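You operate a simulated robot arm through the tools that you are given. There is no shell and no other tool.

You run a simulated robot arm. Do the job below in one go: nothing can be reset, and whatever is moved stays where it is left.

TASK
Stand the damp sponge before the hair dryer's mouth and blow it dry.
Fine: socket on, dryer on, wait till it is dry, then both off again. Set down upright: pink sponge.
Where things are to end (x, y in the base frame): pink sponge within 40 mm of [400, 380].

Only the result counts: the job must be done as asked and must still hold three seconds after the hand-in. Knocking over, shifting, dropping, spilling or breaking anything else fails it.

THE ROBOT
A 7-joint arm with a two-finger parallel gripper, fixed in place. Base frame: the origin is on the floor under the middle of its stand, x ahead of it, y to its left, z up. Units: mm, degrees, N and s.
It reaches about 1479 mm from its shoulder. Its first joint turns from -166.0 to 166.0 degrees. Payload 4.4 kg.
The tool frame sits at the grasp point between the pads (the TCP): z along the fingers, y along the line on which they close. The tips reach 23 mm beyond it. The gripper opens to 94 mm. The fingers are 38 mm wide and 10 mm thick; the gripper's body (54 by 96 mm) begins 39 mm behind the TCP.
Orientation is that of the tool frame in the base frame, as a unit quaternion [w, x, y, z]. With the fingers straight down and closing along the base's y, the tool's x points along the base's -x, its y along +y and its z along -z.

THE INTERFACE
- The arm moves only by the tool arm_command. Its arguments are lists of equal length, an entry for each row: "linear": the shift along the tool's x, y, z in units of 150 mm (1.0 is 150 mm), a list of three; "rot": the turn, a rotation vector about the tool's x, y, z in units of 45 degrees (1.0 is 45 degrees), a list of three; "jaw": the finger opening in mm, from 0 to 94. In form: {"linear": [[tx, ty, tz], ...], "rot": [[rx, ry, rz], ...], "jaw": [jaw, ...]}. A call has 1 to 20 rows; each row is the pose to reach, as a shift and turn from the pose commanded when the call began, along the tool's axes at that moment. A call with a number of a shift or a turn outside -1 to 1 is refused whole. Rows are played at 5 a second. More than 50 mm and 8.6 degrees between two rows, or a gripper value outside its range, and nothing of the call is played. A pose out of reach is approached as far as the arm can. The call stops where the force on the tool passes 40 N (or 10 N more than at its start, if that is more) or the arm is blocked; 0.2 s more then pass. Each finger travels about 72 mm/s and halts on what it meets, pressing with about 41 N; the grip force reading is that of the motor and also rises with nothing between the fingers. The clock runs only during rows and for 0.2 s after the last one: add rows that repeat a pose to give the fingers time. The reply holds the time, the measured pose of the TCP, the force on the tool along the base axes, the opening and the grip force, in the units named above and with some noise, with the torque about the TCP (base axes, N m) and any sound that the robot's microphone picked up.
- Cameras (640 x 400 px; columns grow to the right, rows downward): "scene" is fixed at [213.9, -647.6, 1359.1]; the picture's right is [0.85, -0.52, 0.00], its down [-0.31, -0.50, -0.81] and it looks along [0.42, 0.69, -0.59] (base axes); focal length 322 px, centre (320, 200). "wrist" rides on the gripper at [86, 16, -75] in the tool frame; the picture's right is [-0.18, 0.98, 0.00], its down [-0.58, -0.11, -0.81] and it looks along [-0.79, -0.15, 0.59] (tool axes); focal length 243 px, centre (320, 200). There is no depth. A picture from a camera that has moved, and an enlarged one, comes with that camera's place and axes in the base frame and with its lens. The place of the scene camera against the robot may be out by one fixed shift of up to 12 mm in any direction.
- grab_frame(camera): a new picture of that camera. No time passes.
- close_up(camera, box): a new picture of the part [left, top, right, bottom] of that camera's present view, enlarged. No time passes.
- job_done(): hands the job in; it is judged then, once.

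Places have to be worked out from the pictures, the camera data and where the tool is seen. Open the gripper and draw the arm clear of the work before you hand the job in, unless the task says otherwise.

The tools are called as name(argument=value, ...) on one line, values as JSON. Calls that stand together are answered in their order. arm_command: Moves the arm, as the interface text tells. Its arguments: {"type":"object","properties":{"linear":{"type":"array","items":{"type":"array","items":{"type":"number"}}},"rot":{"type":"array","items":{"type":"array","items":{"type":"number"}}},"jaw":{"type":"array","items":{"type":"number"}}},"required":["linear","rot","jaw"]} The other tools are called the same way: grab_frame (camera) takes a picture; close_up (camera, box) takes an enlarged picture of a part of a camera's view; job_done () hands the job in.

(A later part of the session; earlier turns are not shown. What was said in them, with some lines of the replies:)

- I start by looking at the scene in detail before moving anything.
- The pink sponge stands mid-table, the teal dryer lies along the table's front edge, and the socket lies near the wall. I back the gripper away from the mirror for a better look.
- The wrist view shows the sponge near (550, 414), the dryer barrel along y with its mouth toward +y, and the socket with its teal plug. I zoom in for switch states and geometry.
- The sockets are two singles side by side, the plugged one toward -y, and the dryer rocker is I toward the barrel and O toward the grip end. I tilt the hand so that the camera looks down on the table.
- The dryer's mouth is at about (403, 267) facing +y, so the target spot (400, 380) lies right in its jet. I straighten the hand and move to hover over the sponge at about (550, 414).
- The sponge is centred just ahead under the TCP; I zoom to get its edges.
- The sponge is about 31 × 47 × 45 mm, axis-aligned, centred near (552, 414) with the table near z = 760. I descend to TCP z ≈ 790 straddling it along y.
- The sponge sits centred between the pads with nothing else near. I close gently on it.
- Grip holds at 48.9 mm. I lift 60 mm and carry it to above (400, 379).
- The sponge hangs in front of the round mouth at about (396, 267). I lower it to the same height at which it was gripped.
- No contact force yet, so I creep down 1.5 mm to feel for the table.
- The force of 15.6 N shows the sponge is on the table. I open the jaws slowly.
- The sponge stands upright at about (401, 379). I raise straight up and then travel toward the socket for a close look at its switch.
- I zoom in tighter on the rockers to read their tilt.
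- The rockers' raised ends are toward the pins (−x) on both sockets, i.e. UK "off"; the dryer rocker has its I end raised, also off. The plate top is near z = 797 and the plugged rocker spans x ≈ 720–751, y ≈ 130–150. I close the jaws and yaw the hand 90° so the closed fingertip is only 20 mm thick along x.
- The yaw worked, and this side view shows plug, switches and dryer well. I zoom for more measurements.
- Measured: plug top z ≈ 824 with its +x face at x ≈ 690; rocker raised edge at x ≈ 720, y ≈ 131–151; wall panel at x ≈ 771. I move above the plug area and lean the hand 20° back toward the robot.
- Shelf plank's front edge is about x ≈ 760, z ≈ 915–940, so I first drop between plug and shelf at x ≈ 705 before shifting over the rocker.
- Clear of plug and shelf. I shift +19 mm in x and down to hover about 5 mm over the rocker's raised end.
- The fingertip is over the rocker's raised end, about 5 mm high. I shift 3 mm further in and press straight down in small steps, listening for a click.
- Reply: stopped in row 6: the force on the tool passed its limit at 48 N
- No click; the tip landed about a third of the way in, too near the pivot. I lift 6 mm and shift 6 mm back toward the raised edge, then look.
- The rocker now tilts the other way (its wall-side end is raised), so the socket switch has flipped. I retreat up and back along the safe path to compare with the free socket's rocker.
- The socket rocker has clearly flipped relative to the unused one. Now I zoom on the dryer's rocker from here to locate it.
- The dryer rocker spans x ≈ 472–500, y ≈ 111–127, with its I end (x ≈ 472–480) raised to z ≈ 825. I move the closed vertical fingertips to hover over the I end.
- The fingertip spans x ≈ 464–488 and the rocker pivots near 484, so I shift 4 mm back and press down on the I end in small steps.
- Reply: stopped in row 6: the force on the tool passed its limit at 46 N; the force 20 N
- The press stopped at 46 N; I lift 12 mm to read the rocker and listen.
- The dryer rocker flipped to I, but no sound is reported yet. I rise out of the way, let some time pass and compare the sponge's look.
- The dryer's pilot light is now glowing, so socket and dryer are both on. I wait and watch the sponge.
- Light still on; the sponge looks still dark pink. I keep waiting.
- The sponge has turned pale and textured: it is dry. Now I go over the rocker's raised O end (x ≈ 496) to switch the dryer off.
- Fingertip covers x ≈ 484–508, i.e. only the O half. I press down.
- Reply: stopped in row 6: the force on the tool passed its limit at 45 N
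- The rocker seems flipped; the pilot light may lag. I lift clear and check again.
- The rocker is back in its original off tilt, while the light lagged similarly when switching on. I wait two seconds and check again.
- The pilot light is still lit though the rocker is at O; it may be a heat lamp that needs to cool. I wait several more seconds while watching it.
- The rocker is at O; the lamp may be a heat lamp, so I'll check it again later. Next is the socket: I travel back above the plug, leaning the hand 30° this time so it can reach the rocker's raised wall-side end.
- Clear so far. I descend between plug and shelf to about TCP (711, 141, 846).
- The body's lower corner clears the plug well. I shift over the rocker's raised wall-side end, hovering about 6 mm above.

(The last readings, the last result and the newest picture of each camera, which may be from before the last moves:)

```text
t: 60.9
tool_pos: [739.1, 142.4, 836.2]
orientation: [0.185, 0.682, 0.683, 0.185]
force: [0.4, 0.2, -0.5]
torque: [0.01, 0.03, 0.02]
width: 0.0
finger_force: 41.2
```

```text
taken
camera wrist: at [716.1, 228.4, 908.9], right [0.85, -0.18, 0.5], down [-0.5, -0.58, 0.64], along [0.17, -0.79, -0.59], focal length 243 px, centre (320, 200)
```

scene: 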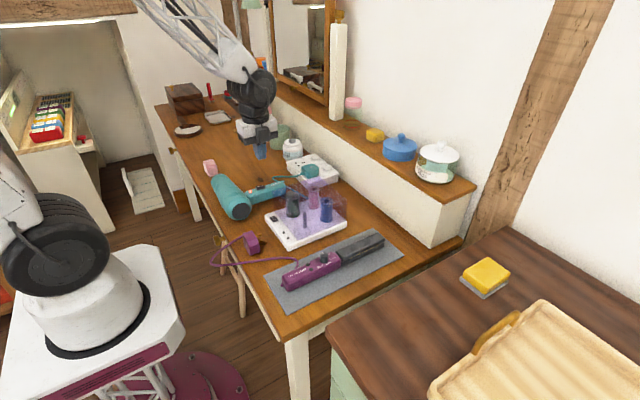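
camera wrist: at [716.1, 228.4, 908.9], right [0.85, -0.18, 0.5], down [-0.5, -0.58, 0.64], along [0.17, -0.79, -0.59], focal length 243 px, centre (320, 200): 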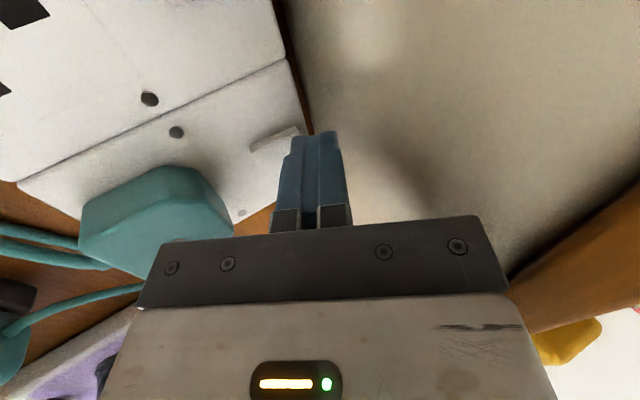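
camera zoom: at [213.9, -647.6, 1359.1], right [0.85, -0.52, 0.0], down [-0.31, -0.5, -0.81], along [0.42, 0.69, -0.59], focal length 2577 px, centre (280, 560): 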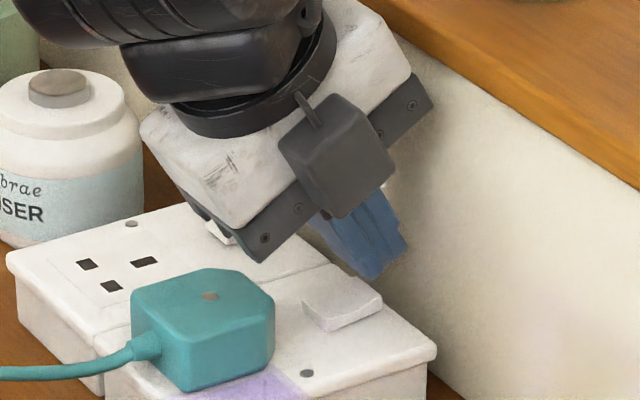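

The tip's lowest edge is at x ≈ 742, over the raised end (rocker end x ≈ 746–750), and the hand clears panel and plug. I press straight down in small steps.

arm_command(linear=[[0, -0.0133, 0.0231], [0, -0.0233, 0.0404], [0, -0.03, 0.052], [0, -0.0367, 0.0635], [0, -0.0433, 0.075], [0, -0.0467, 0.0808]], rot=[[0, 0, 0], [0, 0, 0], [0, 0, 0], [0, 0, 0], [0, 0, 0], [0, 0, 0]], jaw=[0, 0, 0, 0, 0, 0])

close_up(camera="wrist", box=[240, 40, 400, 160])

close_up(camera="scene", box=[310, 150, 345, 175])

```text
t: 62.0
tool_pos: [739.5, 141.4, 826.7]
orientation: [0.185, 0.682, 0.682, 0.186]
force: [-1.8, 1.1, 7.0]
torque: [-0.06, 0.04, -0.01]
width: 0.1
finger_force: 40.9
stopped in row 5: the force on the tool passed its limit at 46 N (the readings are from after the stop); the commanded pose is now the measured one
```

```text
3.33 times, centred on (320, 100) of wrist
camera zoom: at [716.8, 228.6, 900.0], right [0.85, -0.19, 0.5], down [-0.5, -0.58, 0.64], along [0.17, -0.79, -0.59], focal length 809 px, centre (320, 533)
```

zoom: 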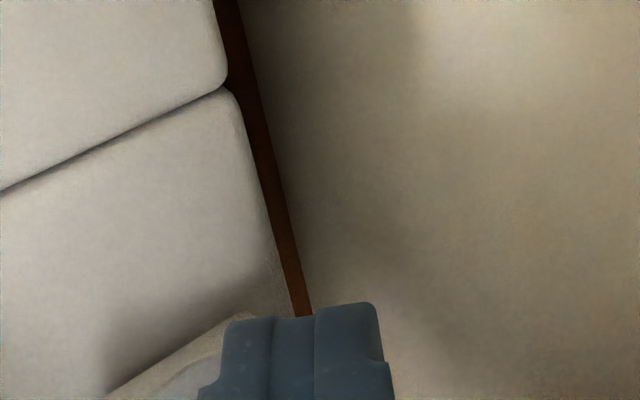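

```text
16.00 times, centred on (328, 162) of scene
camera zoom: at [213.9, -647.6, 1359.1], right [0.85, -0.52, 0.0], down [-0.31, -0.5, -0.81], along [0.42, 0.69, -0.59], focal length 5155 px, centre (200, 800)
```

zoom: 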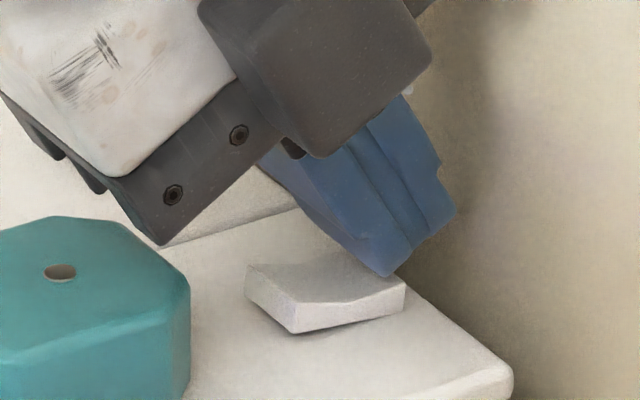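

The rocker's tilt now looks like the original off state. I lift and retreat along the safe path, then compare.

arm_command(linear=[[0, 0.02, -0.0346], [0, -0.0375, -0.1217], [0, -0.0996, -0.2076], [0, -0.12, -0.45], [0, -0.14, -0.7], [0, -0.1616, -0.94], [0, -0.1616, -0.94]], rot=[[0, 0, 0], [0, 0, 0], [0, 0, 0], [0, 0, 0], [0, 0, 0], [0, 0, 0], [0, 0, 0]], jaw=[0, 0, 0, 0, 0, 0, 0])

close_up(camera="scene", box=[310, 153, 342, 173])

close_up(camera="scene", box=[200, 140, 360, 240])

grab_frame(camera="wrist")

```text
t: 63.6
tool_pos: [647.1, 142.2, 936.5]
orientation: [0.185, 0.683, 0.682, 0.186]
force: [0.5, -0.3, -0.5]
torque: [-0.01, -0.03, -0.02]
width: 0.2
finger_force: 41.3
```

```text
16.00 times, centred on (326, 163) of scene
camera zoom: at [213.9, -647.6, 1359.1], right [0.85, -0.52, 0.0], down [-0.31, -0.5, -0.81], along [0.42, 0.69, -0.59], focal length 5155 px, centre (224, 792)
```

zoom: 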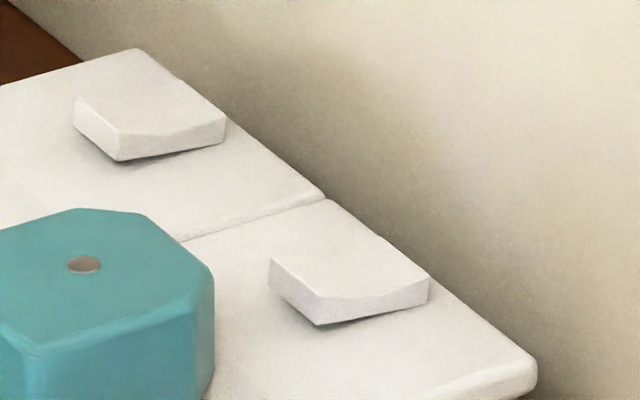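

```text
4.00 times, centred on (280, 190) of scene
camera zoom: at [213.9, -647.6, 1359.1], right [0.85, -0.52, 0.0], down [-0.31, -0.5, -0.81], along [0.42, 0.69, -0.59], focal length 1289 px, centre (480, 240)
```

zoom: 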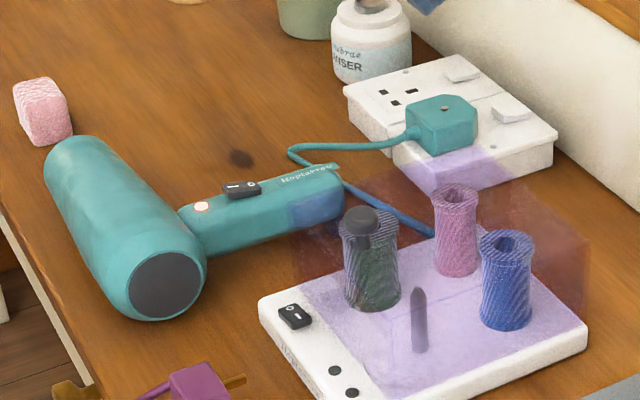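

```text
taken
camera wrist: at [624.2, 228.1, 1009.1], right [0.85, -0.18, 0.5], down [-0.5, -0.58, 0.64], along [0.17, -0.79, -0.59], focal length 243 px, centre (320, 200)
```

wrist: 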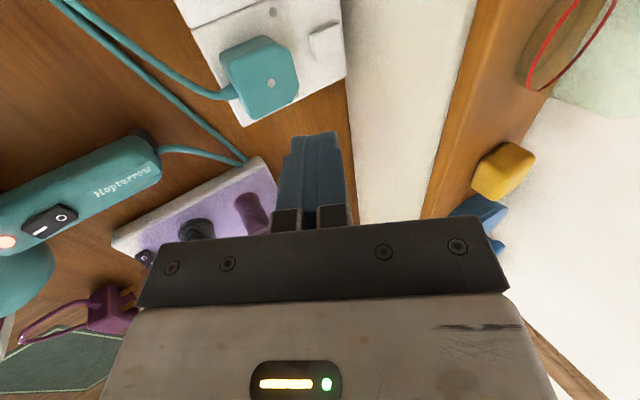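

The socket rocker again matches the unused one (off), and the lamp stays lit even with the mains off, so it is a residual-heat lamp. I straighten the hand, rise, and open the gripper.

arm_command(linear=[[0, 0, 0], [0, 0, 0], [0, 0, 0], [0, 0, 0], [0, 0, 0]], rot=[[0.17, 0, 0], [0.34, 0, 0], [0.51, 0, 0], [0.667, 0, 0], [0.667, 0, 0]], jaw=[0, 0, 0, 0, 0])

arm_command(linear=[[0.1, -0.2, -0.2], [0.2, -0.4, -0.4], [0.3, -0.6, -0.6], [0.4, -0.8, -0.8], [0.4, -0.9, -0.9], [0.4, -0.9, -0.9], [0.4, -0.9, -0.9], [0.4, -0.9, -0.9]], rot=[[0, 0, 0], [0, 0, 0], [0, 0, 0], [0, 0, 0], [0, 0, 0], [0, 0, 0], [0, 0, 0], [0, 0, 0]], jaw=[0, 10, 30, 50, 70, 90, 94, 94])

grab_frame(camera="scene")

close_up(camera="scene", box=[200, 140, 360, 240])

```text
t: 64.8
tool_pos: [647.8, 141.4, 935.9]
orientation: [0.001, 0.707, 0.707, 0.002]
force: [-0.7, 0.0, 0.3]
torque: [-0.01, 0.0, 0.0]
width: 0.0
finger_force: 41.2
```

```text
t: 66.6
tool_pos: [511.9, 200.7, 1070.5]
orientation: [0.002, 0.708, 0.706, 0.003]
force: [0.1, -0.1, -0.1]
torque: [-0.01, 0.03, 0.0]
width: 94.2
finger_force: 0.0
```

```text
taken
```

scene: 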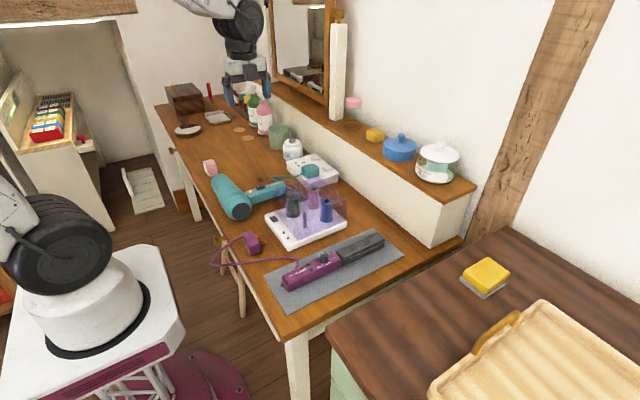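

```text
4.00 times, centred on (280, 190) of scene
camera zoom: at [213.9, -647.6, 1359.1], right [0.85, -0.52, 0.0], down [-0.31, -0.5, -0.81], along [0.42, 0.69, -0.59], focal length 1289 px, centre (480, 240)
```

zoom: 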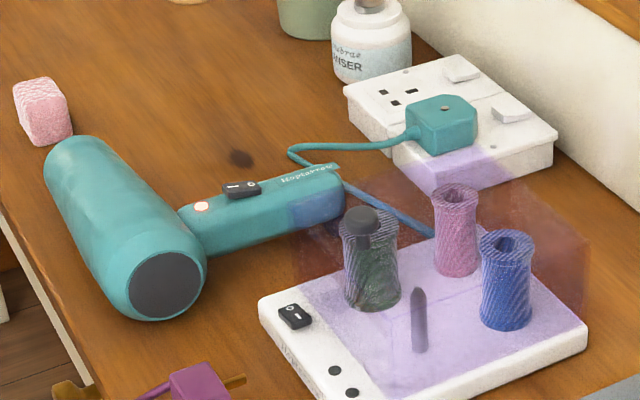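

Everything sits in place; only the lamp still glows. I let several seconds pass to see whether it dies down.

arm_command(linear=[[0, 0, 0], [0, 0, 0], [0, 0, 0], [0, 0, 0], [0, 0, 0], [0, 0, 0], [0, 0, 0], [0, 0, 0], [0, 0, 0], [0, 0, 0], [0, 0, 0], [0, 0, 0], [0, 0, 0], [0, 0, 0], [0, 0, 0], [0, 0, 0], [0, 0, 0], [0, 0, 0], [0, 0, 0], [0, 0, 0]], rot=[[0, 0, 0], [0, 0, 0], [0, 0, 0], [0, 0, 0], [0, 0, 0], [0, 0, 0], [0, 0, 0], [0, 0, 0], [0, 0, 0], [0, 0, 0], [0, 0, 0], [0, 0, 0], [0, 0, 0], [0, 0, 0], [0, 0, 0], [0, 0, 0], [0, 0, 0], [0, 0, 0], [0, 0, 0], [0, 0, 0]], jaw=[94, 94, 94, 94, 94, 94, 94, 94, 94, 94, 94, 94, 94, 94, 94, 94, 94, 94, 94, 94])

close_up(camera="scene", box=[235, 175, 285, 210])

arm_command(linear=[[0, 0, 0], [0, 0, 0], [0, 0, 0], [0, 0, 0], [0, 0, 0], [0, 0, 0], [0, 0, 0], [0, 0, 0], [0, 0, 0], [0, 0, 0], [0, 0, 0], [0, 0, 0], [0, 0, 0], [0, 0, 0], [0, 0, 0], [0, 0, 0], [0, 0, 0], [0, 0, 0], [0, 0, 0], [0, 0, 0]], rot=[[0, 0, 0], [0, 0, 0], [0, 0, 0], [0, 0, 0], [0, 0, 0], [0, 0, 0], [0, 0, 0], [0, 0, 0], [0, 0, 0], [0, 0, 0], [0, 0, 0], [0, 0, 0], [0, 0, 0], [0, 0, 0], [0, 0, 0], [0, 0, 0], [0, 0, 0], [0, 0, 0], [0, 0, 0], [0, 0, 0]], jaw=[94, 94, 94, 94, 94, 94, 94, 94, 94, 94, 94, 94, 94, 94, 94, 94, 94, 94, 94, 94])

close_up(camera="scene", box=[235, 175, 285, 210])

grab_frame(camera="wrist")

```text
t: 70.8
tool_pos: [511.8, 200.2, 1070.5]
orientation: [0.002, 0.707, 0.707, 0.004]
force: [0.0, 0.3, -0.3]
torque: [0.02, 0.0, -0.01]
width: 93.9
finger_force: 0.1
```

```text
11.43 times, centred on (260, 192) of scene
camera zoom: at [213.9, -647.6, 1359.1], right [0.85, -0.52, 0.0], down [-0.31, -0.5, -0.81], along [0.42, 0.69, -0.59], focal length 3682 px, centre (1006, 286)
```

zoom: 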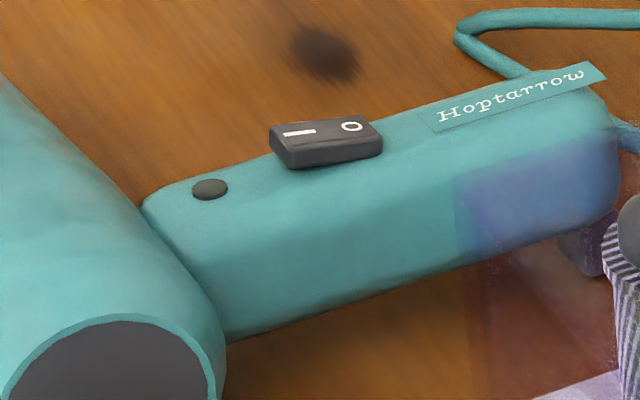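

```text
t: 75.0
tool_pos: [512.8, 200.7, 1070.7]
orientation: [0.001, 0.707, 0.707, 0.003]
force: [0.3, 0.6, -0.5]
torque: [0.04, 0.0, 0.02]
width: 94.0
finger_force: 0.0
```

```text
11.43 times, centred on (260, 192) of scene
camera zoom: at [213.9, -647.6, 1359.1], right [0.85, -0.52, 0.0], down [-0.31, -0.5, -0.81], along [0.42, 0.69, -0.59], focal length 3682 px, centre (1006, 286)
```

zoom: 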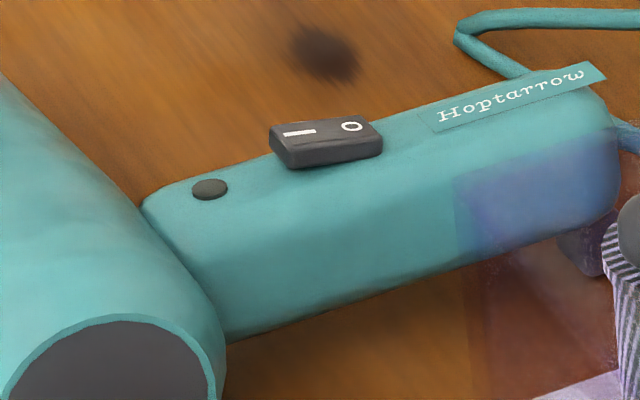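

```text
taken
camera wrist: at [528.4, 287.7, 1145.0], right [0.98, -0.18, 0.01], down [-0.11, -0.58, 0.8], along [-0.14, -0.79, -0.59], focal length 243 px, centre (320, 200)
```

wrist: 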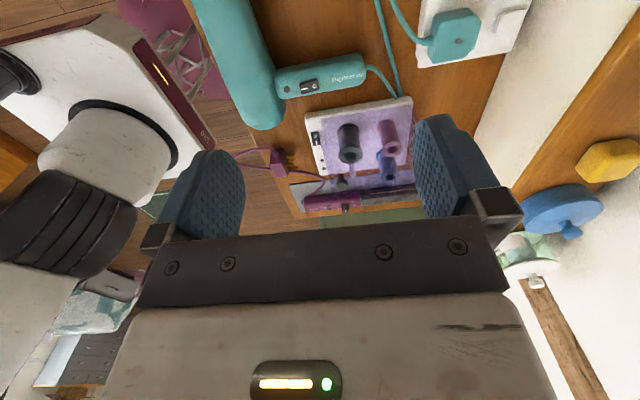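

The lamp has gone out, both rockers are off, the dry sponge stands upright at about (400, 380), and the open gripper is well clear. I hand in the job.

job_done()

```text
The job is handed in.
```

The pink sponge is dry and standing upright in front of the dryer's mouth, at about (400, 380). I've handed the job in, but no verdict came back.

- **Sponge:** it turned from dark pink to pale and textured about 10 s after the dryer came on.
- **Switches:** I turned the socket on, then the dryer, and switched both off in the reverse order. Both rockers ended tilted as they started.
- **Dryer lamp:** the small light on the handle stayed lit for a while after both switches were off, then went out. I took it to be a heat lamp and waited for it before handing in.
- **Surroundings:** nothing else looked moved or knocked over in the final pictures. The gripper is open and well above the table.

The microphone picked up no sound at any point, so I judged that the dryer was running from the lamp and the sponge's change.
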